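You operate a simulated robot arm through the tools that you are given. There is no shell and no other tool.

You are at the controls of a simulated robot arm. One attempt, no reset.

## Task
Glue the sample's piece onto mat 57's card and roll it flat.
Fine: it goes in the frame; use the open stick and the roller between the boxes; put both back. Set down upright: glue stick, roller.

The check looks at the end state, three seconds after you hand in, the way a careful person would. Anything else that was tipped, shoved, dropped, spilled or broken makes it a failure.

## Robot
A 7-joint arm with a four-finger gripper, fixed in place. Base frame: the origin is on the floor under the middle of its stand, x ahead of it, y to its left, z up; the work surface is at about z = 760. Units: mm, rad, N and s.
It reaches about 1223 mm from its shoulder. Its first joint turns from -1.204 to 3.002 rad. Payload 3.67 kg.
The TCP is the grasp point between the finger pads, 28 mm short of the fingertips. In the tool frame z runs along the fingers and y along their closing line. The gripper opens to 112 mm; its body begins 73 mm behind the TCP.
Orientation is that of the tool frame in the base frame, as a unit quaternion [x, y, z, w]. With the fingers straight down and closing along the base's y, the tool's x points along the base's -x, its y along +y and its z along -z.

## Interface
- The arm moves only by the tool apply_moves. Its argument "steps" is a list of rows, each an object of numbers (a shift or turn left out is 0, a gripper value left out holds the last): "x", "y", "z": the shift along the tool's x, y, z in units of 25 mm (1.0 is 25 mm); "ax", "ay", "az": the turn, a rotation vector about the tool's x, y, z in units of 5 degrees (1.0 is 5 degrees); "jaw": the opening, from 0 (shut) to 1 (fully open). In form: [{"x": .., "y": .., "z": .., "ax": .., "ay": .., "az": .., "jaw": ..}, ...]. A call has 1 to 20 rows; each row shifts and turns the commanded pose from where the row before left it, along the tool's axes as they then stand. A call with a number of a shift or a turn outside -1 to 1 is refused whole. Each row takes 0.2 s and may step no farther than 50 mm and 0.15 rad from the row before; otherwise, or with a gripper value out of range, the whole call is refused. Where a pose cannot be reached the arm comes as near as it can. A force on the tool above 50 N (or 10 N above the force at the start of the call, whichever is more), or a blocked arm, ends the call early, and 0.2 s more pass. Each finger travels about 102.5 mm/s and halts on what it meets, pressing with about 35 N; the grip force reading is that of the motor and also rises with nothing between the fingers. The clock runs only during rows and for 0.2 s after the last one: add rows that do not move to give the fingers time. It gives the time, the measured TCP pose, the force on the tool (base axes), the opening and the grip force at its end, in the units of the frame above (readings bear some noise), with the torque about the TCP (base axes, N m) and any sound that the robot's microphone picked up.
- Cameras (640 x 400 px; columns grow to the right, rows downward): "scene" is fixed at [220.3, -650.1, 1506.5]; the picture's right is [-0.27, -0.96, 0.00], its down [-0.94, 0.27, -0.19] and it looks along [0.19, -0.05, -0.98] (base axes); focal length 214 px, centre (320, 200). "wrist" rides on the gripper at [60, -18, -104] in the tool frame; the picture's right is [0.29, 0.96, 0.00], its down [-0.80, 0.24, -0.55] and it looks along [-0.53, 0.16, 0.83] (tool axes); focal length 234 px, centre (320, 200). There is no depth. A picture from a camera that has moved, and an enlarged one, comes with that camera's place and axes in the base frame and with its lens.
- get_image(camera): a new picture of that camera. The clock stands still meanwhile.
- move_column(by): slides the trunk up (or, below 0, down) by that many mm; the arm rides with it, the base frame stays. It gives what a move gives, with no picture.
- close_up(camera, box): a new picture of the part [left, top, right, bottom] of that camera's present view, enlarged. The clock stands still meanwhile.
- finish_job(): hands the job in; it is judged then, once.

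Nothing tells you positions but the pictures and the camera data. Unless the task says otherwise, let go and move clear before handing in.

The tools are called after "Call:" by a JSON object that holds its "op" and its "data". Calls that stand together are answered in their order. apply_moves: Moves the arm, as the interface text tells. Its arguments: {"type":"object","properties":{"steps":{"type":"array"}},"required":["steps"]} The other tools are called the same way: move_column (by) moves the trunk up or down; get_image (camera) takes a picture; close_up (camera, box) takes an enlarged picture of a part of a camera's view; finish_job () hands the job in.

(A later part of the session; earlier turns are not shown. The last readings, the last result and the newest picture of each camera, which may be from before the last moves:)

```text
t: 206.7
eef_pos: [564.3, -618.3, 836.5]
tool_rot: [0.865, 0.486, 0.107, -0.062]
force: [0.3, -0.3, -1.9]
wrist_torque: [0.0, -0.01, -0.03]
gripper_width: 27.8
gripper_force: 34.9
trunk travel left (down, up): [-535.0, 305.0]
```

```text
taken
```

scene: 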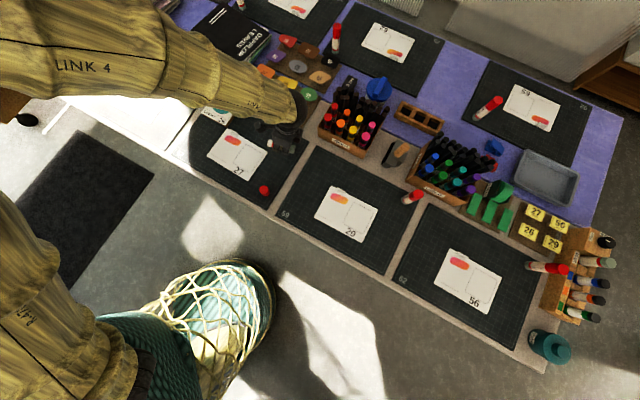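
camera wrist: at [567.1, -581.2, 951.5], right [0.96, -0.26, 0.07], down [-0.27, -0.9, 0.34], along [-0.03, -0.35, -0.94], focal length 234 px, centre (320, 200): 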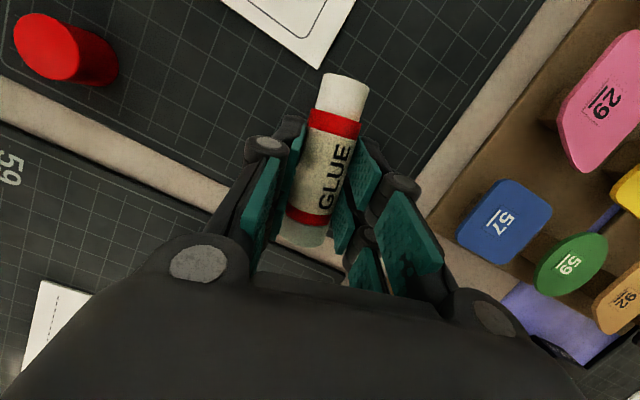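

Before laying it down I'll try rolling the grey base along the mat while holding the body, in case the base is a working twist knob. I'll lower until only the base touches.

Call:
{"op": "apply_moves", "data": {"steps": [{"ay": 0.9}, {"x": -0.2, "z": 0.6}, {"x": -0.2, "z": 0.55}, {"x": 0}]}}

Call:
{"op": "apply_moves", "data": {"steps": [{"x": -0.0128, "z": 0.038}, {"x": 0}]}}

Call:
{"op": "apply_moves", "data": {"steps": [{"x": -0.0128, "z": 0.038}, {"x": 0}]}}

Call:
{"op": "apply_moves", "data": {"steps": [{"x": -0.0128, "z": 0.038}, {"x": 0}]}}

```text
t: 207.7
eef_pos: [563.2, -618.5, 807.6]
tool_rot: [0.86, 0.484, 0.141, -0.081]
force: [0.2, -0.3, -0.1]
wrist_torque: [0.0, 0.04, 0.03]
gripper_width: 27.9
gripper_force: 34.8
trunk travel left (down, up): [-535.0, 305.0]
```

```text
t: 208.3
eef_pos: [563.3, -618.0, 806.8]
tool_rot: [0.86, 0.483, 0.141, -0.082]
force: [-0.7, -0.8, -1.2]
wrist_torque: [-0.03, 0.0, -0.02]
gripper_width: 28.2
gripper_force: 34.4
trunk travel left (down, up): [-535.0, 305.0]
```

```text
t: 208.9
eef_pos: [562.6, -619.7, 805.5]
tool_rot: [0.86, 0.484, 0.14, -0.081]
force: [1.1, 0.9, -0.5]
wrist_torque: [-0.01, 0.04, 0.03]
gripper_width: 27.9
gripper_force: 34.6
trunk travel left (down, up): [-535.0, 305.0]
```

```text
t: 209.5
eef_pos: [561.8, -618.9, 803.3]
tool_rot: [0.86, 0.484, 0.141, -0.082]
force: [0.0, 0.2, -1.4]
wrist_torque: [0.01, 0.0, -0.04]
gripper_width: 28.0
gripper_force: 35.3
trunk travel left (down, up): [-535.0, 305.0]
```

Call:
{"op": "apply_moves", "data": {"steps": [{"x": -0.0128, "z": 0.038}, {"x": 0}]}}

Call:
{"op": "apply_moves", "data": {"steps": [{"x": -0.0128, "z": 0.038}, {"x": 0}]}}

Call:
{"op": "apply_moves", "data": {"steps": [{"x": -0.0128, "z": 0.038}, {"x": 0}]}}

```text
t: 210.1
eef_pos: [563.0, -619.2, 802.8]
tool_rot: [0.861, 0.483, 0.141, -0.081]
force: [1.1, -0.9, -0.3]
wrist_torque: [-0.02, -0.06, 0.01]
gripper_width: 27.8
gripper_force: 35.2
trunk travel left (down, up): [-535.0, 305.0]
```

```text
t: 210.7
eef_pos: [563.3, -619.7, 802.3]
tool_rot: [0.86, 0.483, 0.14, -0.082]
force: [-0.3, 0.5, 0.1]
wrist_torque: [-0.07, 0.02, 0.02]
gripper_width: 28.2
gripper_force: 34.7
trunk travel left (down, up): [-535.0, 305.0]
```

```text
t: 211.3
eef_pos: [562.6, -619.4, 802.3]
tool_rot: [0.86, 0.484, 0.141, -0.08]
force: [2.3, 0.5, 5.1]
wrist_torque: [-0.21, 0.08, 0.06]
gripper_width: 27.8
gripper_force: 35.1
trunk travel left (down, up): [-535.0, 305.0]
```

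Base contact confirmed at about 5 N. Rolling it sideways 25 mm now.

Call:
{"op": "apply_moves", "data": {"steps": [{"x": -0.006, "z": 0.019}, {"y": 0.2}, {"y": 0.2}, {"y": 0.2}, {"y": 0.2}, {"y": 0.2}]}}

Call:
{"op": "close_up", "data": {"camera": "wrist", "box": [260, 60, 400, 260]}}

Call:
{"op": "apply_moves", "data": {"steps": [{"y": -0.2}, {"y": -0.2}, {"y": -0.2}, {"y": -0.2}, {"y": -0.2}, {"y": -0.2}, {"y": -0.2}, {"y": -0.2}, {"y": -0.2}, {"y": -0.2}]}}

Call:
{"op": "close_up", "data": {"camera": "wrist", "box": [260, 60, 400, 260]}}

```text
t: 212.7
eef_pos: [582.9, -634.3, 801.2]
tool_rot: [0.86, 0.483, 0.14, -0.081]
force: [-1.0, 2.7, 9.4]
wrist_torque: [-0.23, 0.18, -0.06]
gripper_width: 28.0
gripper_force: 34.5
trunk travel left (down, up): [-535.0, 305.0]
```

```text
2.00 times, centred on (330, 160) of wrist
camera zoom: at [581.2, -603.9, 918.6], right [0.96, -0.26, 0.09], down [-0.28, -0.92, 0.27], along [0.01, -0.28, -0.96], focal length 468 px, centre (300, 280)
```

zoom: 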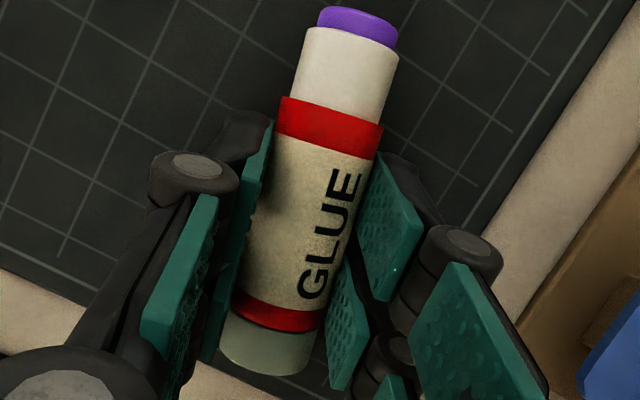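

```text
t: 214.9
eef_pos: [540.0, -606.7, 800.6]
tool_rot: [0.86, 0.483, 0.141, -0.08]
force: [2.5, -1.3, 7.1]
wrist_torque: [-0.29, 0.11, 0.06]
gripper_width: 28.0
gripper_force: 34.6
trunk travel left (down, up): [-535.0, 305.0]
```

```text
2.00 times, centred on (330, 160) of wrist
camera zoom: at [537.7, -577.7, 917.9], right [0.96, -0.26, 0.09], down [-0.28, -0.92, 0.27], along [0.01, -0.28, -0.96], focal length 468 px, centre (300, 280)
```

zoom: 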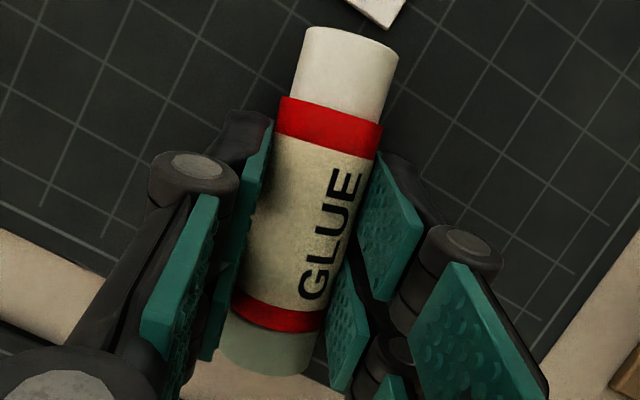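

Excellent. Rolling the base one way extended the purple glue and rolling back retracted it, so the base is a working twist knob. I'll roll in the + direction to extend it again.

Call:
{"op": "apply_moves", "data": {"steps": [{"y": 0.2}, {"y": 0.2}, {"y": 0.2}, {"y": 0.2}, {"y": 0.2}, {"y": 0.2}, {"y": 0.2}]}}

Call:
{"op": "close_up", "data": {"camera": "wrist", "box": [260, 60, 400, 260]}}

```text
t: 216.5
eef_pos: [570.7, -624.5, 802.4]
tool_rot: [0.86, 0.484, 0.141, -0.08]
force: [-1.1, -2.9, 9.1]
wrist_torque: [-0.4, 0.23, 0.05]
gripper_width: 27.9
gripper_force: 35.2
trunk travel left (down, up): [-535.0, 305.0]
```

```text
2.00 times, centred on (330, 160) of wrist
camera zoom: at [568.5, -595.3, 917.7], right [0.96, -0.26, 0.09], down [-0.28, -0.92, 0.27], along [0.01, -0.28, -0.96], focal length 468 px, centre (300, 280)
```

zoom: 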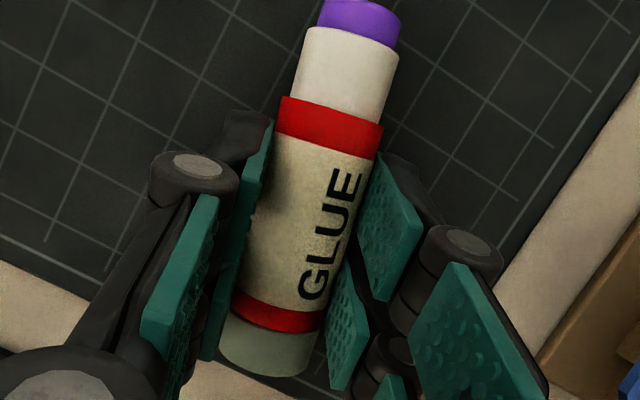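

The glue now protrudes about 8 mm, like at the start. I'll lift off cleanly and return to the tip-down rubbing pose.

Call:
{"op": "apply_moves", "data": {"steps": [{"x": 0.1, "z": -0.3}, {"x": 0.321, "z": -0.948}, {"x": 0.321, "z": -0.948}, {"x": 0.321, "z": -0.948}, {"x": 0.321, "z": -0.948}, {"x": 0.321, "z": -0.948}]}}

Call:
{"op": "apply_moves", "data": {"steps": [{"ay": 1}, {"ay": 1}, {"ay": 1}, {"ay": 1}, {"ay": 1}, {"ay": 1}, {"ay": 1}, {"ay": 1}, {"ay": 1}, {"ay": 1}, {"ay": 1}]}}

Call:
{"op": "get_image", "data": {"camera": "wrist"}}

```text
t: 217.9
eef_pos: [571.4, -622.8, 934.9]
tool_rot: [0.86, 0.484, 0.14, -0.082]
force: [0.1, 0.0, -0.3]
wrist_torque: [-0.03, -0.05, 0.02]
gripper_width: 28.2
gripper_force: 34.5
trunk travel left (down, up): [-535.0, 305.0]
```

```text
t: 220.3
eef_pos: [571.9, -628.5, 931.6]
tool_rot: [0.697, 0.391, 0.523, -0.297]
force: [-0.7, 0.2, -0.7]
wrist_torque: [-0.01, 0.04, 0.02]
gripper_width: 27.8
gripper_force: 35.1
trunk travel left (down, up): [-535.0, 305.0]
```

```text
taken
camera wrist: at [514.0, -690.4, 1017.2], right [0.86, -0.43, 0.27], down [-0.19, -0.77, -0.61], along [0.47, 0.48, -0.74], focal length 234 px, centre (320, 200)
```

wrist: 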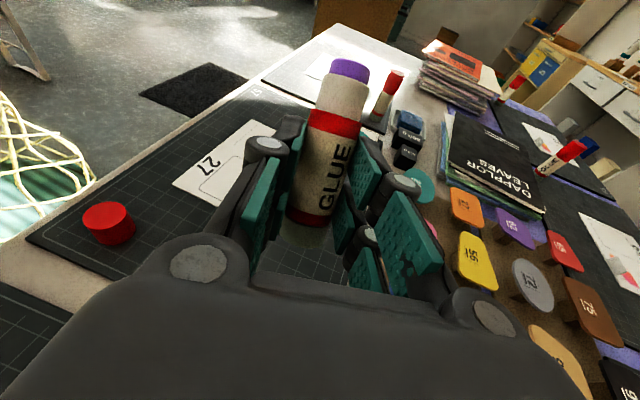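

Purple glue clearly extended. Now spinning back so the tip points down.

Call:
{"op": "apply_moves", "data": {"steps": [{"az": -1}, {"az": -1}, {"az": -1}, {"az": -1}, {"az": -1}, {"az": -1}, {"az": -1}, {"az": -1}, {"az": -1}, {"az": -1}, {"az": -1}, {"az": -1}, {"az": -1}, {"az": -1}, {"az": -1}, {"az": -1}, {"az": -1}, {"az": -1}]}}

Call:
{"op": "apply_moves", "data": {"steps": [{"az": -1}, {"az": -1}, {"az": -1}, {"az": -1}, {"az": -1}, {"az": -1}, {"az": -1}, {"az": -1}, {"az": -1}, {"az": -1}, {"az": -1}, {"az": -1}, {"az": -1}, {"az": -1}, {"az": -1}, {"az": -1}, {"az": -1}, {"az": -1}]}}

Call:
{"op": "get_image", "data": {"camera": "wrist"}}

Call:
{"op": "get_image", "data": {"camera": "scene"}}

```text
t: 224.1
eef_pos: [570.0, -625.5, 934.6]
tool_rot: [0.216, 0.771, 0.578, 0.16]
force: [0.3, 0.3, -0.7]
wrist_torque: [0.0, 0.03, 0.02]
gripper_width: 27.8
gripper_force: 34.5
trunk travel left (down, up): [-535.0, 305.0]
```

```text
t: 227.9
eef_pos: [571.1, -627.0, 934.3]
tool_rot: [-0.392, 0.698, 0.295, 0.522]
force: [-0.5, 0.5, -0.5]
wrist_torque: [-0.03, 0.03, -0.02]
gripper_width: 28.1
gripper_force: 34.9
trunk travel left (down, up): [-535.0, 305.0]
```

```text
taken
camera wrist: at [526.9, -736.4, 904.4], right [-0.86, 0.43, -0.27], down [-0.36, -0.14, 0.92], along [0.36, 0.89, 0.28], focal length 234 px, centre (320, 200)
```

wrist: 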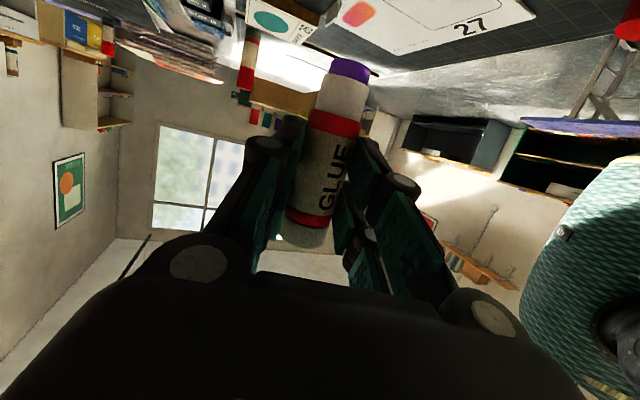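

```text
taken
```

scene: 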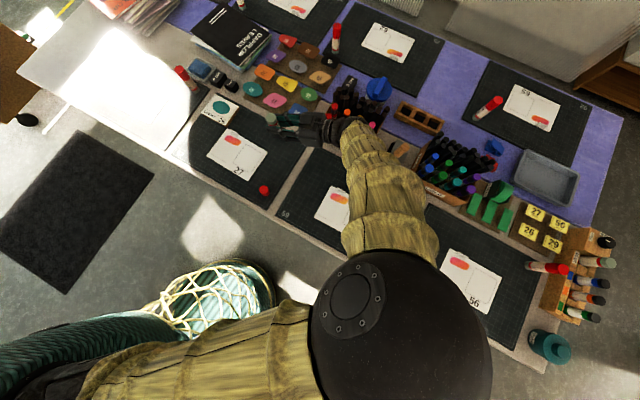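

Now over the frame, descending to about 15 mm above expected contact.

Call:
{"op": "apply_moves", "data": {"steps": [{"x": -0.247, "y": 0.537, "z": 0.854}, {"x": -0.247, "y": 0.537, "z": 0.854}, {"x": -0.247, "y": 0.537, "z": 0.854}, {"x": -0.247, "y": 0.537, "z": 0.854}, {"x": -0.247, "y": 0.537, "z": 0.854}]}}

Call:
{"op": "apply_moves", "data": {"steps": [{"x": 0.85, "z": 0.25}, {"x": 0.85, "z": 0.25}, {"x": 0.85, "z": 0.25}, {"x": 0.75, "z": 0.22}, {"x": 0}]}}

Call:
{"op": "get_image", "data": {"camera": "wrist"}}

Call:
{"op": "close_up", "data": {"camera": "scene", "box": [205, 115, 285, 190]}}

```text
t: 229.1
eef_pos: [571.2, -498.6, 931.8]
tool_rot: [-0.391, 0.698, 0.295, 0.522]
force: [-0.9, -0.6, -0.9]
wrist_torque: [0.01, -0.01, 0.0]
gripper_width: 27.9
gripper_force: 35.3
trunk travel left (down, up): [-535.0, 305.0]
```

```text
t: 230.3
eef_pos: [570.5, -496.2, 847.6]
tool_rot: [-0.391, 0.698, 0.295, 0.522]
force: [0.7, 0.3, -1.0]
wrist_torque: [0.01, 0.0, -0.01]
gripper_width: 28.1
gripper_force: 34.8
trunk travel left (down, up): [-535.0, 305.0]
```

```text
taken
camera wrist: at [525.3, -605.1, 817.3], right [-0.86, 0.43, -0.27], down [-0.36, -0.14, 0.92], along [0.36, 0.89, 0.28], focal length 234 px, centre (320, 200)
```

wrist: 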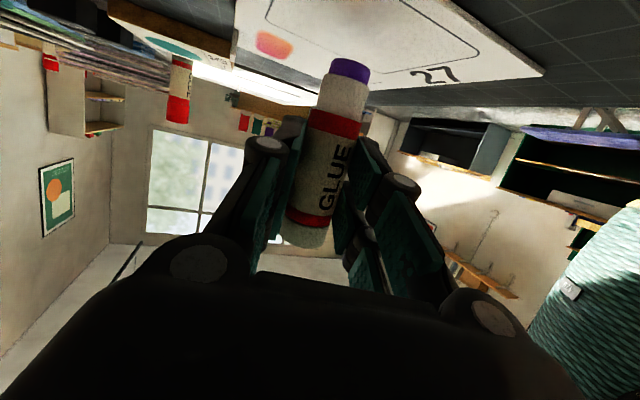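

```text
5.33 times, centred on (245, 152) of scene
camera zoom: at [220.3, -650.1, 1506.5], right [-0.27, -0.96, 0.0], down [-0.94, 0.27, -0.19], along [0.19, -0.05, -0.98], focal length 1144 px, centre (720, 453)
```

zoom: 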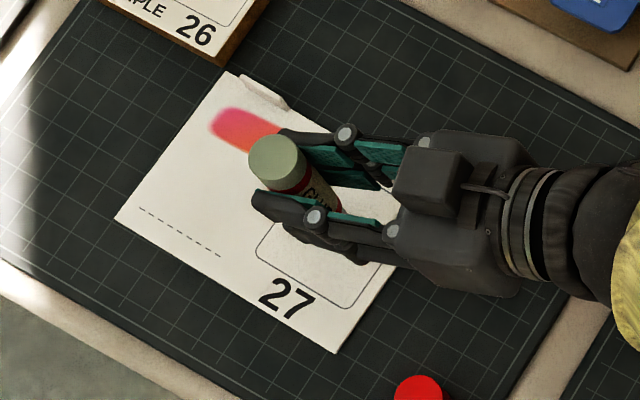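

Call:
{"op": "apply_moves", "data": {"steps": [{"x": 0.19, "z": 0.056}, {"x": 0.19, "z": 0.056}, {"x": 0}]}}

Call:
{"op": "apply_moves", "data": {"steps": [{"x": 0.038, "z": 0.011}, {"x": 0.038, "z": 0.011}, {"x": 0}]}}

Call:
{"op": "apply_moves", "data": {"steps": [{"x": 0.038, "z": 0.011}, {"x": 0}]}}

Call:
{"op": "apply_moves", "data": {"steps": [{"x": 0.038, "z": 0.011}, {"x": 0}]}}

Call:
{"op": "close_up", "data": {"camera": "wrist", "box": [240, 10, 440, 150]}}

```text
t: 231.1
eef_pos: [569.9, -497.3, 836.9]
tool_rot: [-0.39, 0.698, 0.295, 0.523]
force: [0.8, -0.2, -1.1]
wrist_torque: [0.01, 0.0, -0.03]
gripper_width: 27.7
gripper_force: 35.0
trunk travel left (down, up): [-535.0, 305.0]
```

```text
t: 231.9
eef_pos: [570.2, -495.5, 833.2]
tool_rot: [-0.391, 0.698, 0.295, 0.522]
force: [0.7, -0.2, -1.6]
wrist_torque: [0.0, 0.01, 0.04]
gripper_width: 27.8
gripper_force: 35.4
trunk travel left (down, up): [-535.0, 305.0]
```

```text
t: 232.5
eef_pos: [571.3, -495.2, 833.8]
tool_rot: [-0.391, 0.698, 0.295, 0.523]
force: [-0.6, 0.1, -0.3]
wrist_torque: [-0.01, -0.02, 0.0]
gripper_width: 27.7
gripper_force: 35.2
trunk travel left (down, up): [-535.0, 305.0]
```

```text
t: 233.1
eef_pos: [571.1, -495.7, 832.5]
tool_rot: [-0.392, 0.697, 0.296, 0.522]
force: [0.7, 0.9, -0.8]
wrist_torque: [-0.01, 0.02, 0.0]
gripper_width: 28.0
gripper_force: 34.3
trunk travel left (down, up): [-535.0, 305.0]
```

```text
2.86 times, centred on (340, 80) of wrist
camera zoom: at [526.6, -605.1, 804.0], right [-0.86, 0.43, -0.27], down [-0.36, -0.14, 0.92], along [0.36, 0.89, 0.28], focal length 669 px, centre (263, 543)
```

zoom: 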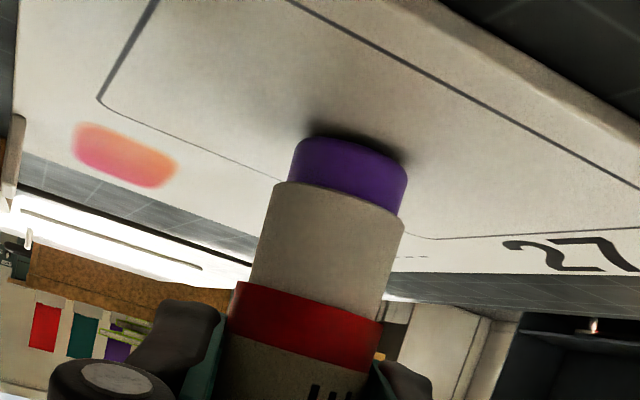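

The contact shadow is closing in. I'll take finer steps to touch down very lightly.

Call:
{"op": "apply_moves", "data": {"steps": [{"x": 0.027, "z": 0.008}, {"x": 0}]}}

Call:
{"op": "apply_moves", "data": {"steps": [{"x": 0.027, "z": 0.008}, {"x": 0}]}}

Call:
{"op": "apply_moves", "data": {"steps": [{"x": 0.027, "z": 0.008}, {"x": 0}]}}

```text
t: 233.7
eef_pos: [570.7, -495.4, 832.8]
tool_rot: [-0.392, 0.698, 0.295, 0.522]
force: [0.2, -0.5, 0.5]
wrist_torque: [-0.01, 0.01, 0.0]
gripper_width: 28.3
gripper_force: 35.2
trunk travel left (down, up): [-535.0, 305.0]
```

```text
t: 234.3
eef_pos: [571.1, -494.9, 833.0]
tool_rot: [-0.391, 0.698, 0.294, 0.523]
force: [-0.6, 0.5, -0.1]
wrist_torque: [-0.01, 0.02, -0.02]
gripper_width: 28.0
gripper_force: 35.1
trunk travel left (down, up): [-535.0, 305.0]
```

```text
t: 234.9
eef_pos: [570.5, -494.8, 832.7]
tool_rot: [-0.392, 0.698, 0.295, 0.522]
force: [0.2, -0.5, 4.6]
wrist_torque: [0.1, -0.09, -0.03]
gripper_width: 27.8
gripper_force: 35.1
trunk travel left (down, up): [-535.0, 305.0]
```

Light contact at about 4–5 N. Making a first short stroke.

Call:
{"op": "apply_moves", "data": {"steps": [{"x": 0.033, "y": 0.0284, "z": -0.112}, {"x": 0.033, "y": 0.0284, "z": -0.112}, {"x": 0.033, "y": 0.0284, "z": -0.112}, {"x": 0.033, "y": 0.0284, "z": -0.112}]}}

Call:
{"op": "close_up", "data": {"camera": "wrist", "box": [240, 10, 440, 150]}}

```text
t: 235.9
eef_pos: [562.8, -504.3, 832.9]
tool_rot: [-0.392, 0.698, 0.295, 0.522]
force: [1.7, 1.1, 4.2]
wrist_torque: [0.19, -0.21, -0.01]
gripper_width: 28.0
gripper_force: 34.9
trunk travel left (down, up): [-535.0, 305.0]
```

```text
2.86 times, centred on (340, 80) of wrist
camera zoom: at [518.9, -613.4, 802.7], right [-0.86, 0.43, -0.27], down [-0.36, -0.14, 0.92], along [0.36, 0.89, 0.28], focal length 669 px, centre (263, 543)
```

zoom: 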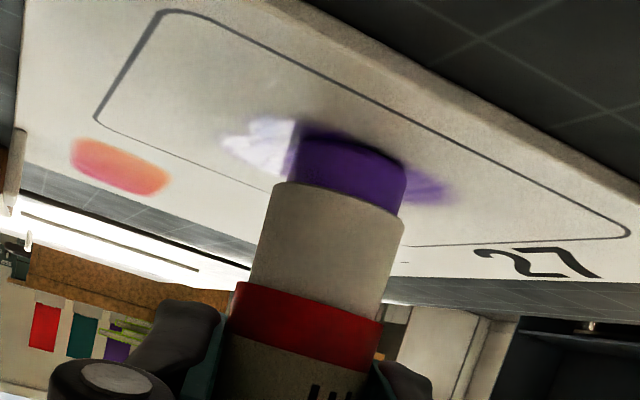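

Glue is going down on the card. I'll cover the oval's footprint with three strokes along the frame and check the force after each.

Call:
{"op": "apply_moves", "data": {"steps": [{"x": 0.0494, "y": 0.0426, "z": -0.168}, {"x": 0.0494, "y": 0.0426, "z": -0.168}, {"x": -0.0549, "y": -0.0473, "z": 0.1867}, {"x": -0.0549, "y": -0.0473, "z": 0.1867}, {"x": -0.0549, "y": -0.0473, "z": 0.1867}, {"x": -0.0549, "y": -0.0473, "z": 0.1867}, {"x": -0.0549, "y": -0.0473, "z": 0.1867}, {"x": -0.0549, "y": -0.0473, "z": 0.1867}, {"x": -0.0549, "y": -0.0473, "z": 0.1867}, {"x": -0.0549, "y": -0.0473, "z": 0.1867}]}}

Call:
{"op": "close_up", "data": {"camera": "wrist", "box": [240, 10, 440, 150]}}

```text
t: 238.1
eef_pos: [585.1, -481.5, 830.6]
tool_rot: [-0.391, 0.698, 0.295, 0.523]
force: [-0.8, -0.6, 4.9]
wrist_torque: [0.02, 0.02, 0.03]
gripper_width: 28.0
gripper_force: 35.0
trunk travel left (down, up): [-535.0, 305.0]
```

```text
2.86 times, centred on (340, 80) of wrist
camera zoom: at [539.8, -590.9, 802.5], right [-0.86, 0.43, -0.27], down [-0.36, -0.14, 0.92], along [0.36, 0.89, 0.28], focal length 669 px, centre (263, 543)
```

zoom: 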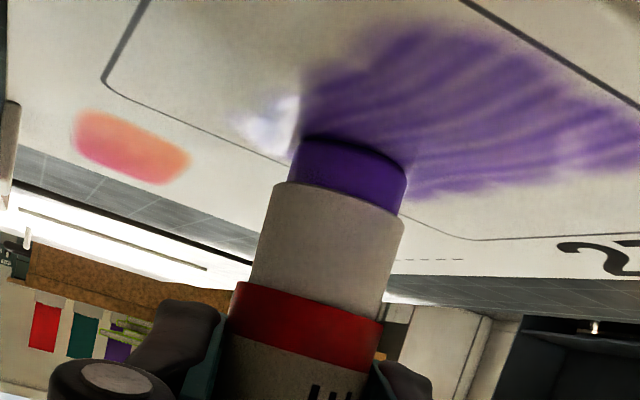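

A good purple streak at about 5 N. Now the second stroke, offset toward the far side.

Call:
{"op": "apply_moves", "data": {"steps": [{"x": 0.0355, "y": -0.1334, "z": -0.1235}, {"x": 0.0355, "y": -0.1334, "z": -0.1235}, {"x": 0.0355, "y": -0.1334, "z": -0.1235}, {"x": 0.0512, "y": 0.0441, "z": -0.1743}, {"x": 0.0512, "y": 0.0441, "z": -0.1743}, {"x": 0.0512, "y": 0.0441, "z": -0.1743}, {"x": 0.0512, "y": 0.0441, "z": -0.1743}, {"x": 0.0512, "y": 0.0441, "z": -0.1743}, {"x": 0.0512, "y": 0.0441, "z": -0.1743}]}}

Call:
{"op": "apply_moves", "data": {"steps": [{"x": -0.0099, "y": 0.1555, "z": 0.0364}, {"x": -0.0099, "y": 0.1555, "z": 0.0364}, {"x": -0.0099, "y": 0.1555, "z": 0.0364}, {"x": -0.0099, "y": 0.1555, "z": 0.0364}, {"x": -0.0099, "y": 0.1555, "z": 0.0364}, {"x": -0.0099, "y": 0.1555, "z": 0.0364}, {"x": -0.0512, "y": -0.0441, "z": 0.1743}, {"x": -0.0512, "y": -0.0441, "z": 0.1743}, {"x": -0.0512, "y": -0.0441, "z": 0.1743}, {"x": -0.0512, "y": -0.0441, "z": 0.1743}, {"x": -0.0512, "y": -0.0441, "z": 0.1743}, {"x": -0.0512, "y": -0.0441, "z": 0.1743}]}}

Call:
{"op": "close_up", "data": {"camera": "wrist", "box": [240, 10, 440, 150]}}

```text
t: 240.1
eef_pos: [568.3, -515.3, 832.1]
tool_rot: [-0.392, 0.698, 0.295, 0.522]
force: [0.7, -0.1, -0.4]
wrist_torque: [0.02, 0.02, 0.02]
gripper_width: 27.7
gripper_force: 35.4
trunk travel left (down, up): [-535.0, 305.0]
```

```text
t: 242.7
eef_pos: [570.2, -477.2, 830.7]
tool_rot: [-0.391, 0.698, 0.295, 0.523]
force: [-2.6, -1.1, 5.1]
wrist_torque: [0.04, -0.01, 0.03]
gripper_width: 27.8
gripper_force: 35.1
trunk travel left (down, up): [-535.0, 305.0]
```

```text
2.86 times, centred on (340, 80) of wrist
camera zoom: at [526.0, -586.8, 801.8], right [-0.86, 0.43, -0.27], down [-0.36, -0.14, 0.92], along [0.36, 0.89, 0.28], focal length 669 px, centre (263, 543)
```

zoom: 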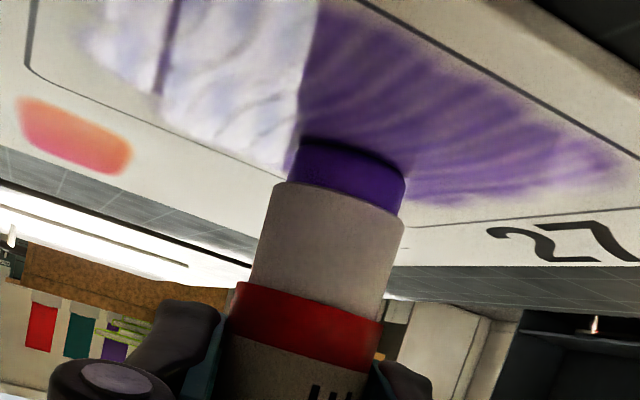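

Coverage looks good. I'll lift off and move back to check from above.

Call:
{"op": "apply_moves", "data": {"steps": [{"x": -0.4, "z": -0.117}, {"x": -0.96, "z": -0.28}, {"x": -0.96, "z": -0.28}, {"x": -0.96, "z": -0.28}, {"x": -0.3, "z": -1}, {"x": -0.3, "z": -1}, {"x": -0.3, "z": -1}, {"x": -0.3, "z": -1}, {"x": -0.3, "z": -1}]}}

Call:
{"op": "close_up", "data": {"camera": "scene", "box": [215, 120, 285, 180]}}

Call:
{"op": "close_up", "data": {"camera": "scene", "box": [233, 140, 263, 166]}}

```text
t: 244.7
eef_pos: [516.1, -571.5, 986.6]
tool_rot: [-0.391, 0.698, 0.294, 0.522]
force: [-0.1, 0.2, 0.0]
wrist_torque: [-0.04, 0.02, -0.04]
gripper_width: 27.6
gripper_force: 34.9
trunk travel left (down, up): [-535.0, 305.0]
```

```text
6.67 times, centred on (250, 150) of scene
camera zoom: at [220.3, -650.1, 1506.5], right [-0.27, -0.96, 0.0], down [-0.94, 0.27, -0.19], along [0.19, -0.05, -0.98], focal length 1430 px, centre (787, 533)
```

zoom: 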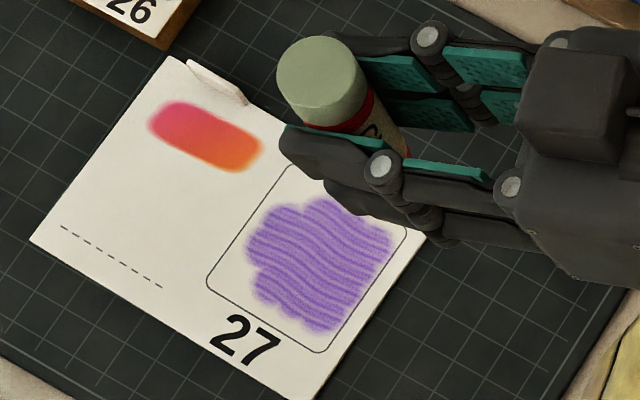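

```text
15.38 times, centred on (248, 153) of scene
camera zoom: at [220.3, -650.1, 1506.5], right [-0.27, -0.96, 0.0], down [-0.94, 0.27, -0.19], along [0.19, -0.05, -0.98], focal length 3300 px, centre (1428, 923)
```

zoom: 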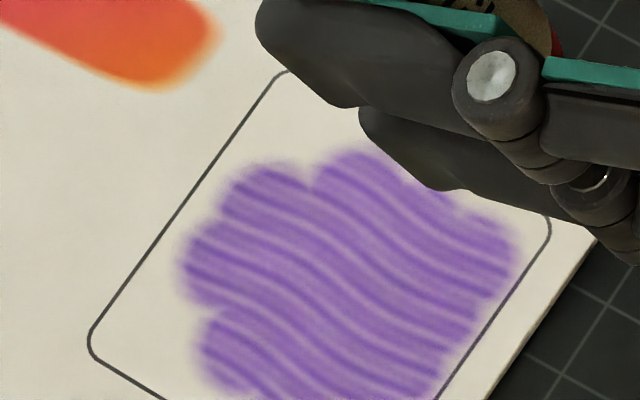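

The glue fills the oval's area inside the frame. To keep it fresh, I'll lay the stick down on the open mat for now and set it upright at its home spot later. Spinning and pitching for the lay-down.

Call:
{"op": "apply_moves", "data": {"steps": [{"az": 1}, {"az": 1}, {"az": 1}, {"az": 1}, {"az": 1}, {"az": 1}, {"az": 1}, {"az": 1}, {"az": 1}, {"az": 1}, {"az": 1}, {"az": 1}, {"az": 1}, {"az": 1}, {"az": 1}, {"az": 1}, {"az": 1}, {"az": 1}]}}

Call:
{"op": "apply_moves", "data": {"steps": [{"az": 1}, {"az": 1}, {"az": 1}, {"az": 1}, {"az": 1}, {"az": 1}, {"az": 1}, {"az": 1}, {"az": 1}, {"az": 1}, {"az": 1}, {"az": 1}, {"az": 1}, {"az": 1}, {"az": 1}, {"az": 1}, {"az": 1}, {"az": 1}]}}

Call:
{"op": "apply_moves", "data": {"steps": [{"ay": -1}, {"ay": -1}, {"ay": -1}, {"ay": -1}, {"ay": -1}, {"ay": -1}, {"ay": -1}, {"ay": -1}, {"ay": -1}, {"ay": -1}, {"ay": -1}, {"ay": -0.92}]}}

Call:
{"op": "get_image", "data": {"camera": "wrist"}}

```text
t: 248.5
eef_pos: [515.4, -571.6, 988.4]
tool_rot: [0.217, 0.77, 0.578, 0.159]
force: [-0.3, 0.8, -0.5]
wrist_torque: [0.02, 0.04, -0.01]
gripper_width: 28.0
gripper_force: 34.6
trunk travel left (down, up): [-535.0, 305.0]
```

```text
t: 252.3
eef_pos: [515.9, -572.4, 988.0]
tool_rot: [0.699, 0.39, 0.523, -0.294]
force: [-1.0, -1.0, -1.0]
wrist_torque: [-0.01, 0.0, -0.03]
gripper_width: 27.9
gripper_force: 34.9
trunk travel left (down, up): [-535.0, 305.0]
```

```text
t: 254.9
eef_pos: [513.7, -569.6, 988.4]
tool_rot: [0.865, 0.487, 0.106, -0.062]
force: [-0.2, 0.9, -1.0]
wrist_torque: [-0.04, -0.03, 0.01]
gripper_width: 27.9
gripper_force: 35.0
trunk travel left (down, up): [-535.0, 305.0]
```

```text
taken
camera wrist: at [517.7, -533.3, 1103.1], right [0.96, -0.26, 0.07], down [-0.27, -0.9, 0.34], along [-0.03, -0.35, -0.94], focal length 234 px, centre (320, 200)
```

wrist: 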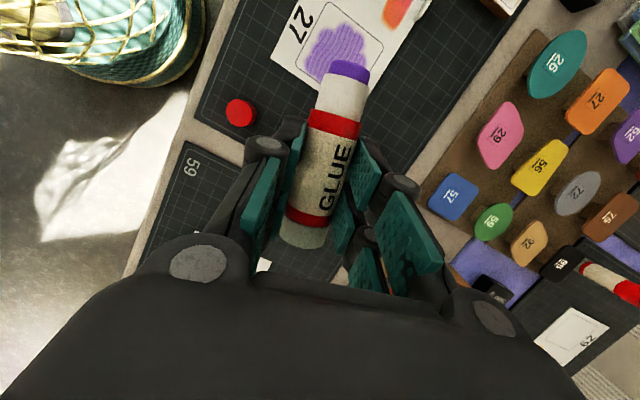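

Call:
{"op": "apply_moves", "data": {"steps": [{"x": -0.417, "y": 0.391, "z": 0.829}, {"x": -0.417, "y": 0.391, "z": 0.829}, {"x": -0.417, "y": 0.391, "z": 0.829}, {"x": -0.417, "y": 0.391, "z": 0.829}, {"x": -0.417, "y": 0.391, "z": 0.829}, {"x": -0.417, "y": 0.391, "z": 0.829}, {"x": -0.417, "y": 0.391, "z": 0.829}]}}

Call:
{"op": "apply_moves", "data": {"steps": [{"x": -0.122, "z": 0.485}, {"x": -0.1, "z": 0.4}, {"x": 0}]}}

Call:
{"op": "get_image", "data": {"camera": "wrist"}}

```text
t: 256.5
eef_pos: [555.3, -636.7, 828.1]
tool_rot: [0.865, 0.486, 0.106, -0.063]
force: [0.2, 0.8, -0.5]
wrist_torque: [0.02, 0.01, -0.02]
gripper_width: 27.8
gripper_force: 34.6
trunk travel left (down, up): [-535.0, 305.0]
```

```text
t: 257.3
eef_pos: [555.9, -637.8, 807.3]
tool_rot: [0.865, 0.486, 0.106, -0.062]
force: [-0.2, -0.1, -0.5]
wrist_torque: [-0.04, 0.02, 0.0]
gripper_width: 27.9
gripper_force: 35.1
trunk travel left (down, up): [-535.0, 305.0]
```

```text
taken
camera wrist: at [558.3, -600.8, 921.3], right [0.96, -0.26, 0.07], down [-0.27, -0.9, 0.34], along [-0.03, -0.35, -0.94], focal length 234 px, centre (320, 200)
```

wrist: 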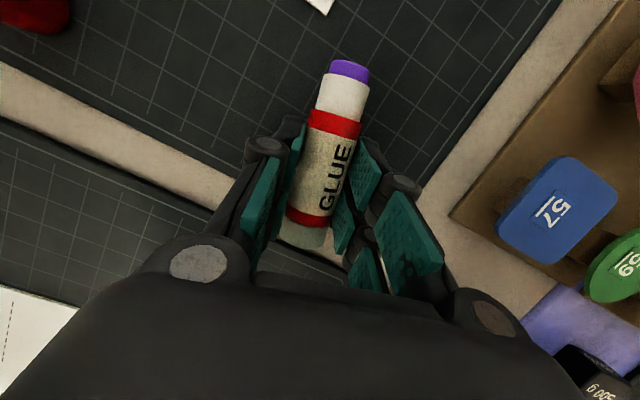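

Call:
{"op": "apply_moves", "data": {"steps": [{"x": -0.039, "z": 0.155}, {"x": 0}]}}

Call:
{"op": "apply_moves", "data": {"steps": [{"x": -0.0147, "z": 0.058}, {"x": 0}]}}

Call:
{"op": "apply_moves", "data": {"steps": [{"x": -0.0147, "z": 0.058}, {"x": 0}]}}

Call:
{"op": "apply_moves", "data": {"steps": [{"x": -0.0098, "z": 0.0388}, {"x": 0}]}}

```text
t: 257.9
eef_pos: [554.6, -636.2, 802.9]
tool_rot: [0.865, 0.486, 0.106, -0.062]
force: [0.0, 0.5, -0.5]
wrist_torque: [0.02, -0.01, -0.02]
gripper_width: 27.8
gripper_force: 34.7
trunk travel left (down, up): [-535.0, 305.0]
```

```text
t: 258.5
eef_pos: [555.6, -636.1, 801.2]
tool_rot: [0.865, 0.486, 0.106, -0.062]
force: [-0.9, 0.2, -1.1]
wrist_torque: [0.02, -0.01, 0.01]
gripper_width: 27.8
gripper_force: 35.0
trunk travel left (down, up): [-535.0, 305.0]
```

```text
t: 259.1
eef_pos: [556.0, -636.9, 800.5]
tool_rot: [0.865, 0.486, 0.106, -0.061]
force: [0.3, 0.8, -0.7]
wrist_torque: [0.0, 0.01, -0.03]
gripper_width: 27.7
gripper_force: 35.0
trunk travel left (down, up): [-535.0, 305.0]
```

```text
t: 259.7
eef_pos: [556.3, -635.4, 799.5]
tool_rot: [0.865, 0.486, 0.106, -0.06]
force: [-1.0, -1.8, 5.4]
wrist_torque: [-0.18, 0.05, -0.01]
gripper_width: 27.7
gripper_force: 35.1
trunk travel left (down, up): [-535.0, 305.0]
```

The stick is resting on the mat. Opening gently.

Call:
{"op": "apply_moves", "data": {"steps": [{"jaw": 0.28}, {"jaw": 0.32}, {"jaw": 0.4}, {"jaw": 0.5}, {"x": 0}]}}

Call:
{"op": "get_image", "data": {"camera": "wrist"}}

```text
t: 260.9
eef_pos: [556.0, -636.6, 797.9]
tool_rot: [0.865, 0.486, 0.106, -0.062]
force: [0.6, 0.5, -0.3]
wrist_torque: [-0.02, 0.06, 0.03]
gripper_width: 55.9
gripper_force: 0.1
trunk travel left (down, up): [-535.0, 305.0]
```

```text
taken
camera wrist: at [558.4, -599.2, 912.3], right [0.96, -0.26, 0.07], down [-0.27, -0.9, 0.34], along [-0.03, -0.35, -0.94], focal length 234 px, centre (320, 200)
```

wrist: 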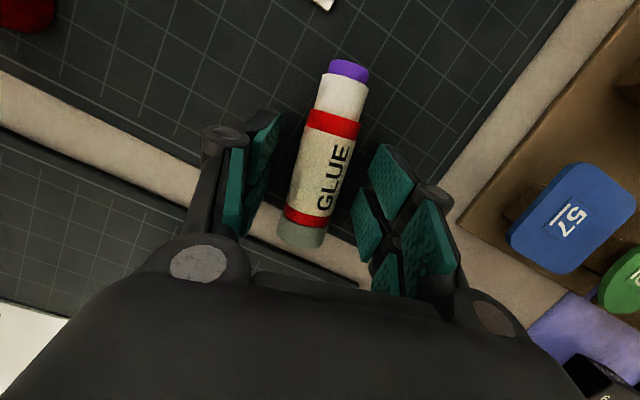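

It's resting stably. I'll retreat straight back, make the tool vertical, and go look at piece 26.

Call:
{"op": "apply_moves", "data": {"steps": [{"z": -0.5}, {"z": -1}, {"z": -1}, {"z": -1}, {"z": -1}, {"ay": -0.95}, {"ay": -0.95}, {"ay": -0.9}]}}

Call:
{"op": "get_image", "data": {"camera": "wrist"}}

Call:
{"op": "get_image", "data": {"camera": "scene"}}

```text
t: 262.7
eef_pos: [540.6, -661.1, 907.3]
tool_rot: [0.871, 0.49, -0.001, -0.001]
force: [-0.3, 0.8, -0.8]
wrist_torque: [-0.03, 0.02, 0.04]
gripper_width: 56.1
gripper_force: 0.1
trunk travel left (down, up): [-535.0, 305.0]
```

```text
taken
camera wrist: at [557.8, -600.4, 1010.4], right [0.97, -0.25, 0.0], down [-0.21, -0.81, 0.55], along [-0.14, -0.53, -0.83], focal length 234 px, centre (320, 200)
```

wrist: 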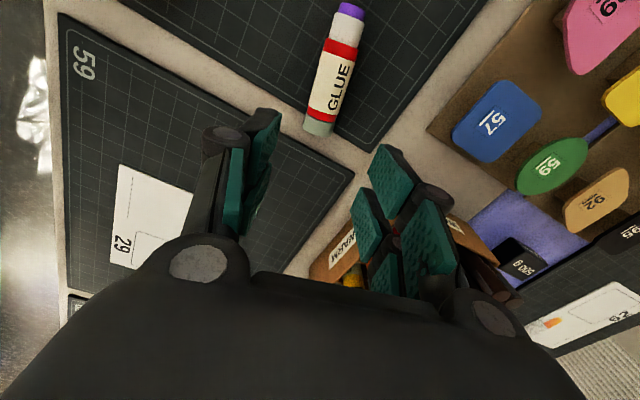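

```text
taken
```

scene: 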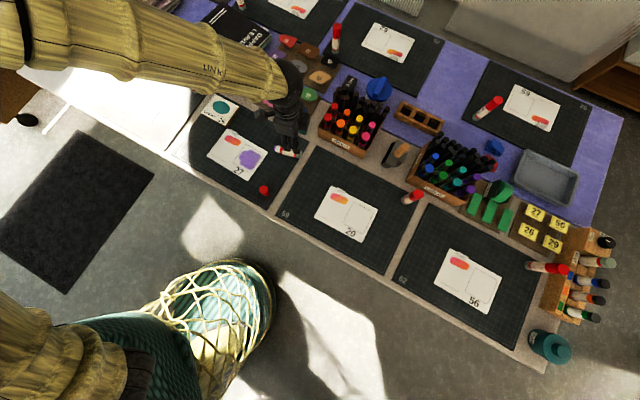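

The tool is vertical. I'll align it with the card's axes (45°) and fly over to piece 26.

Call:
{"op": "apply_moves", "data": {"steps": [{"az": 0.93, "z": -0.8}, {"az": 0.93, "z": -0.8}, {"az": 0.94}, {"x": 0.9, "y": 0.44, "z": -0.1}, {"x": 0.9, "y": 0.44, "z": -0.1}, {"x": 0.9, "y": 0.44, "z": -0.1}, {"x": 0.9, "y": 0.44, "z": -0.1}, {"x": 0.9, "y": 0.44}, {"x": 0.9, "y": 0.44}, {"x": 0.9, "y": 0.44}, {"x": 0.9, "y": 0.44}, {"x": 0.9, "y": 0.44}, {"x": 0.9, "y": 0.44}]}}

Call:
{"op": "get_image", "data": {"camera": "wrist"}}

Call:
{"op": "get_image", "data": {"camera": "scene"}}

```text
t: 265.5
eef_pos: [777.0, -581.2, 955.0]
tool_rot: [0.925, 0.38, -0.001, -0.001]
force: [0.6, 0.0, -0.5]
wrist_torque: [-0.02, 0.02, 0.04]
gripper_width: 56.1
gripper_force: 0.0
trunk travel left (down, up): [-535.0, 305.0]
```

```text
taken
camera wrist: at [808.0, -527.8, 1059.8], right [0.88, -0.48, 0.0], down [-0.4, -0.73, 0.55], along [-0.27, -0.48, -0.83], focal length 234 px, centre (320, 200)
```

wrist: 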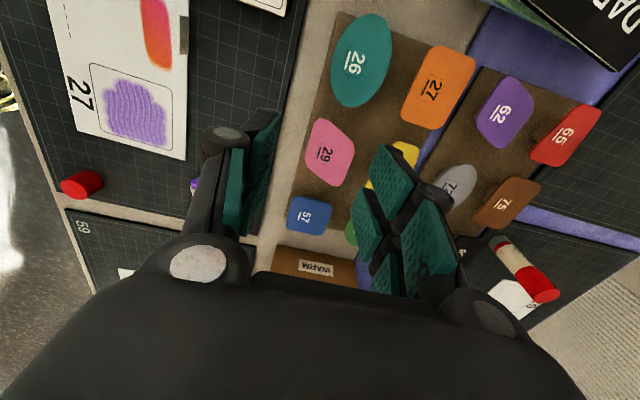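

```text
taken
```

scene: 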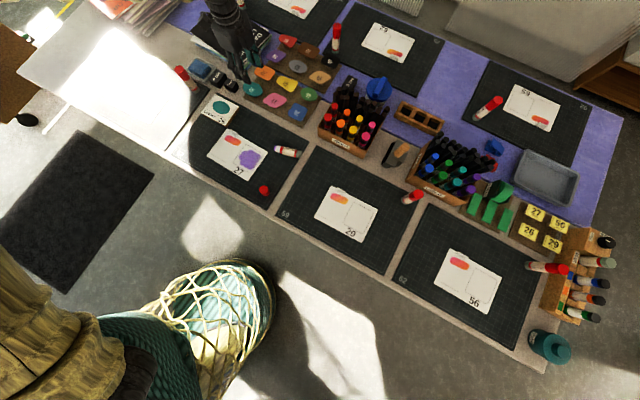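

Call:
{"op": "close_up", "data": {"camera": "wrist", "box": [300, 0, 440, 120]}}

Call:
{"op": "close_up", "data": {"camera": "scene", "box": [200, 70, 300, 170]}}

Call:
{"op": "close_up", "data": {"camera": "scene", "box": [230, 136, 268, 170]}}

```text
3.33 times, centred on (370, 60) of wrist
camera zoom: at [808.0, -527.8, 1059.8], right [0.88, -0.48, 0.0], down [-0.4, -0.73, 0.55], along [-0.27, -0.48, -0.83], focal length 781 px, centre (153, 667)
```

zoom: 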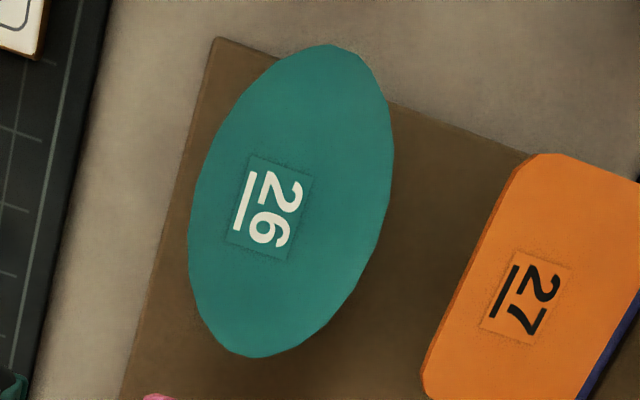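

```text
4.00 times, centred on (250, 120) of scene
camera zoom: at [220.3, -650.1, 1506.5], right [-0.27, -0.96, 0.0], down [-0.94, 0.27, -0.19], along [0.19, -0.05, -0.98], focal length 858 px, centre (600, 520)
```

zoom: 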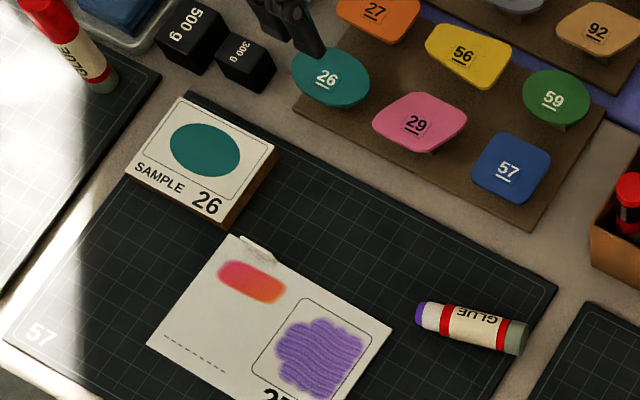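

```text
11.76 times, centred on (249, 153) of scene
camera zoom: at [220.3, -650.1, 1506.5], right [-0.27, -0.96, 0.0], down [-0.94, 0.27, -0.19], along [0.19, -0.05, -0.98], focal length 2523 px, centre (1155, 753)
```

zoom: 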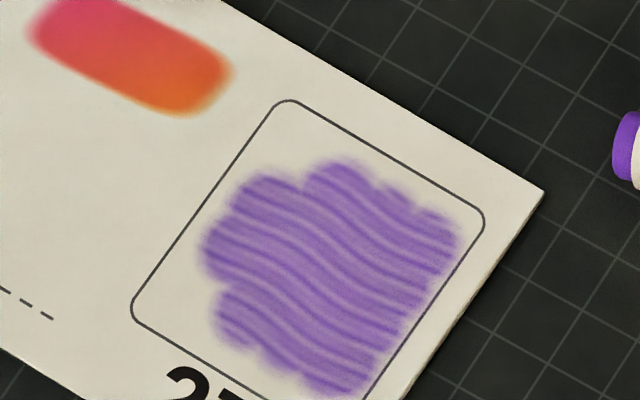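

Piece 26 lies at about (837, -559) with its top near z 791, long axis along the table. It measures close to 78 × 56 mm and the frame about 81 × 87 mm, so placement needs care. I'll move right above it to measure precisely.

Call:
{"op": "apply_moves", "data": {"steps": [{"x": 0.78, "y": 0.355, "z": 0.6, "jaw": 0.85}, {"x": 0.78, "y": 0.355, "z": 0.6}, {"x": 0.78, "y": 0.355, "z": 0.6}, {"x": 0}]}}

Call:
{"op": "get_image", "data": {"camera": "wrist"}}

Call:
{"op": "close_up", "data": {"camera": "wrist", "box": [240, 40, 400, 190]}}

```text
t: 266.5
eef_pos: [837.4, -560.8, 912.3]
tool_rot: [0.925, 0.38, 0.0, -0.003]
force: [0.3, 0.6, -0.1]
wrist_torque: [0.0, 0.01, -0.03]
gripper_width: 94.9
gripper_force: 0.0
trunk travel left (down, up): [-535.0, 305.0]
```

```text
taken
camera wrist: at [867.7, -506.1, 1015.3], right [0.88, -0.48, 0.0], down [-0.4, -0.73, 0.55], along [-0.27, -0.48, -0.83], focal length 234 px, centre (320, 200)
```

wrist: 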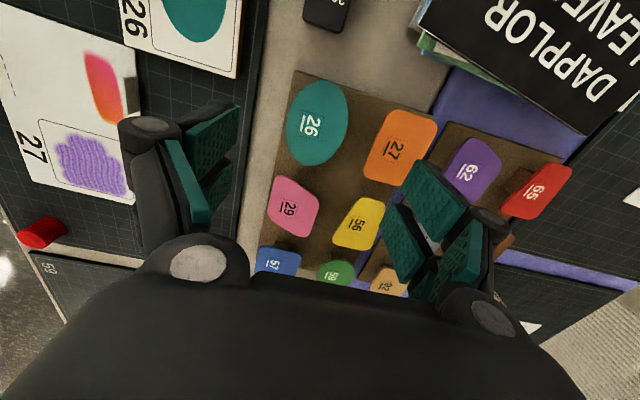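

```text
2.67 times, centred on (320, 115) of wrist
camera zoom: at [867.7, -506.1, 1015.3], right [0.88, -0.48, 0.0], down [-0.4, -0.73, 0.55], along [-0.27, -0.48, -0.83], focal length 624 px, centre (320, 427)
```

zoom: 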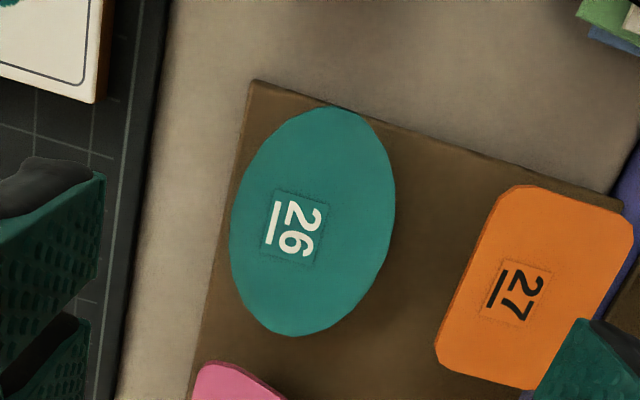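

I'll compare the piece and the frame directly by viewing the frame from exactly the same relative height and angle.

Call:
{"op": "apply_moves", "data": {"steps": [{"x": -0.494, "y": -0.939}, {"x": -0.494, "y": -0.939}, {"x": -0.494, "y": -0.939}, {"x": -0.494, "y": -0.939}, {"x": -0.494, "y": -0.939}, {"x": -0.494, "y": -0.939}, {"x": -0.494, "y": -0.939, "z": 0.28}, {"x": -0.494, "y": -0.939, "z": 0.28}, {"x": -0.494, "y": -0.939, "z": 0.28}, {"x": -0.494, "y": -0.939, "z": 0.28}, {"x": 0}]}}

Call:
{"op": "get_image", "data": {"camera": "wrist"}}

Call:
{"op": "close_up", "data": {"camera": "wrist", "box": [240, 40, 400, 190]}}

Call:
{"op": "close_up", "data": {"camera": "scene", "box": [250, 80, 280, 105]}}

```text
t: 268.9
eef_pos: [588.8, -479.5, 887.1]
tool_rot: [0.925, 0.38, -0.001, -0.002]
force: [0.5, -0.1, 0.1]
wrist_torque: [-0.03, -0.02, -0.03]
gripper_width: 95.1
gripper_force: 0.0
trunk travel left (down, up): [-535.0, 305.0]
```

```text
taken
camera wrist: at [619.2, -424.9, 989.8], right [0.88, -0.48, 0.0], down [-0.4, -0.73, 0.55], along [-0.27, -0.48, -0.83], focal length 234 px, centre (320, 200)
```

wrist: 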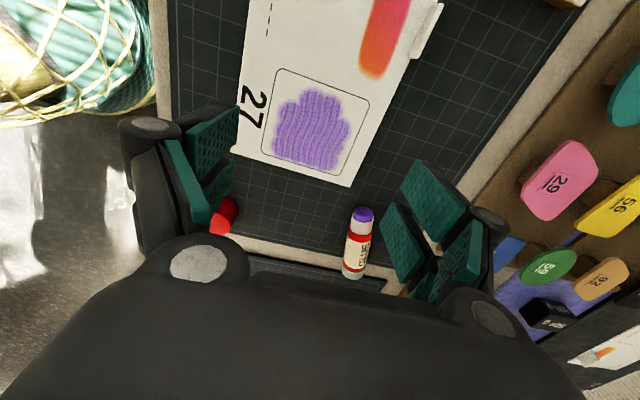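

```text
2.67 times, centred on (320, 115) of wrist
camera zoom: at [619.2, -424.9, 989.8], right [0.88, -0.48, 0.0], down [-0.4, -0.73, 0.55], along [-0.27, -0.48, -0.83], focal length 624 px, centre (320, 427)
```

zoom: 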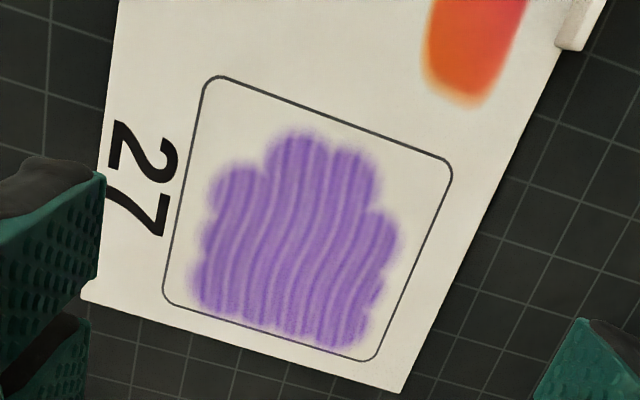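

```text
16.00 times, centred on (265, 92) of scene
camera zoom: at [220.3, -650.1, 1506.5], right [-0.27, -0.96, 0.0], down [-0.94, 0.27, -0.19], along [0.19, -0.05, -0.98], focal length 3432 px, centre (1200, 1920)
```

zoom: 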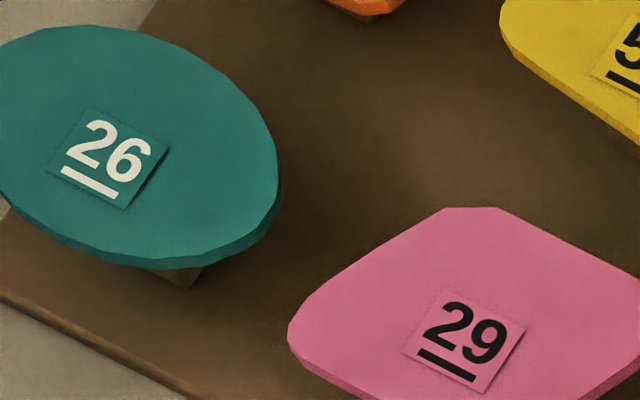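

At the same scale the oval's long axis nearly equals the frame's width, so centring has to be within about a millimetre. I'll return to the piece, come lower, and measure it again before gripping.

Call:
{"op": "apply_moves", "data": {"steps": [{"x": 0.485, "y": 0.917, "z": -0.3}, {"x": 0.485, "y": 0.917, "z": -0.3}, {"x": 0.485, "y": 0.917}, {"x": 0.485, "y": 0.917}, {"x": 0.485, "y": 0.917}, {"x": 0.485, "y": 0.917, "jaw": 0.64}, {"x": 0.485, "y": 0.917}, {"x": 0.485, "y": 0.917}, {"x": 0.485, "y": 0.917}, {"x": 0.485, "y": 0.917}, {"z": 0.7}, {"z": 0.7}, {"x": 0}]}}

Call:
{"op": "get_image", "data": {"camera": "wrist"}}

Call:
{"op": "close_up", "data": {"camera": "wrist", "box": [230, 60, 410, 200]}}

```text
t: 271.7
eef_pos: [833.0, -554.5, 863.2]
tool_rot: [0.925, 0.38, 0.0, -0.002]
force: [0.1, 0.1, -0.1]
wrist_torque: [0.02, 0.01, 0.0]
gripper_width: 71.6
gripper_force: 0.0
trunk travel left (down, up): [-535.0, 305.0]
```

```text
taken
camera wrist: at [863.7, -500.4, 967.1], right [0.88, -0.48, 0.0], down [-0.4, -0.73, 0.55], along [-0.27, -0.48, -0.83], focal length 234 px, centre (320, 200)
```

wrist: 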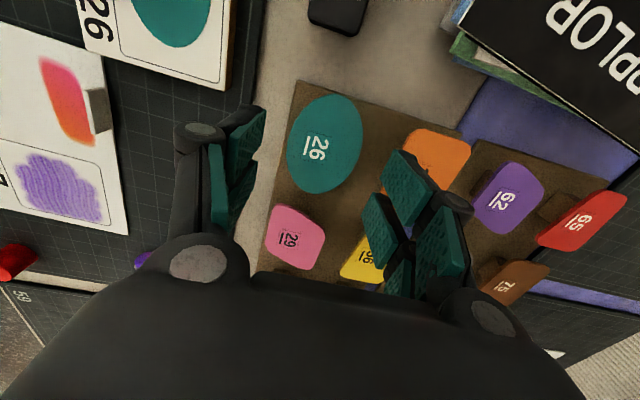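

```text
2.86 times, centred on (320, 130) of wrist
camera zoom: at [863.7, -500.4, 967.1], right [0.88, -0.48, 0.0], down [-0.4, -0.73, 0.55], along [-0.27, -0.48, -0.83], focal length 669 px, centre (320, 400)
```

zoom: 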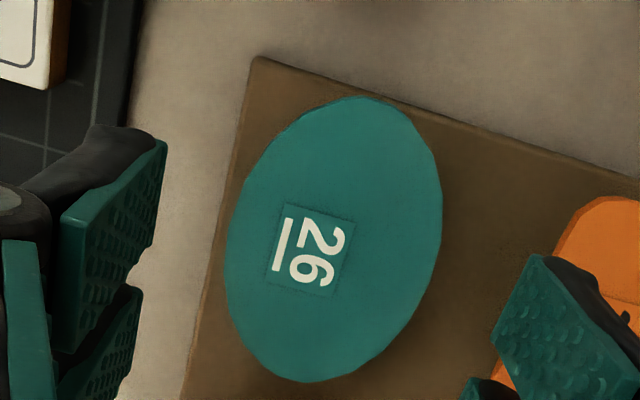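

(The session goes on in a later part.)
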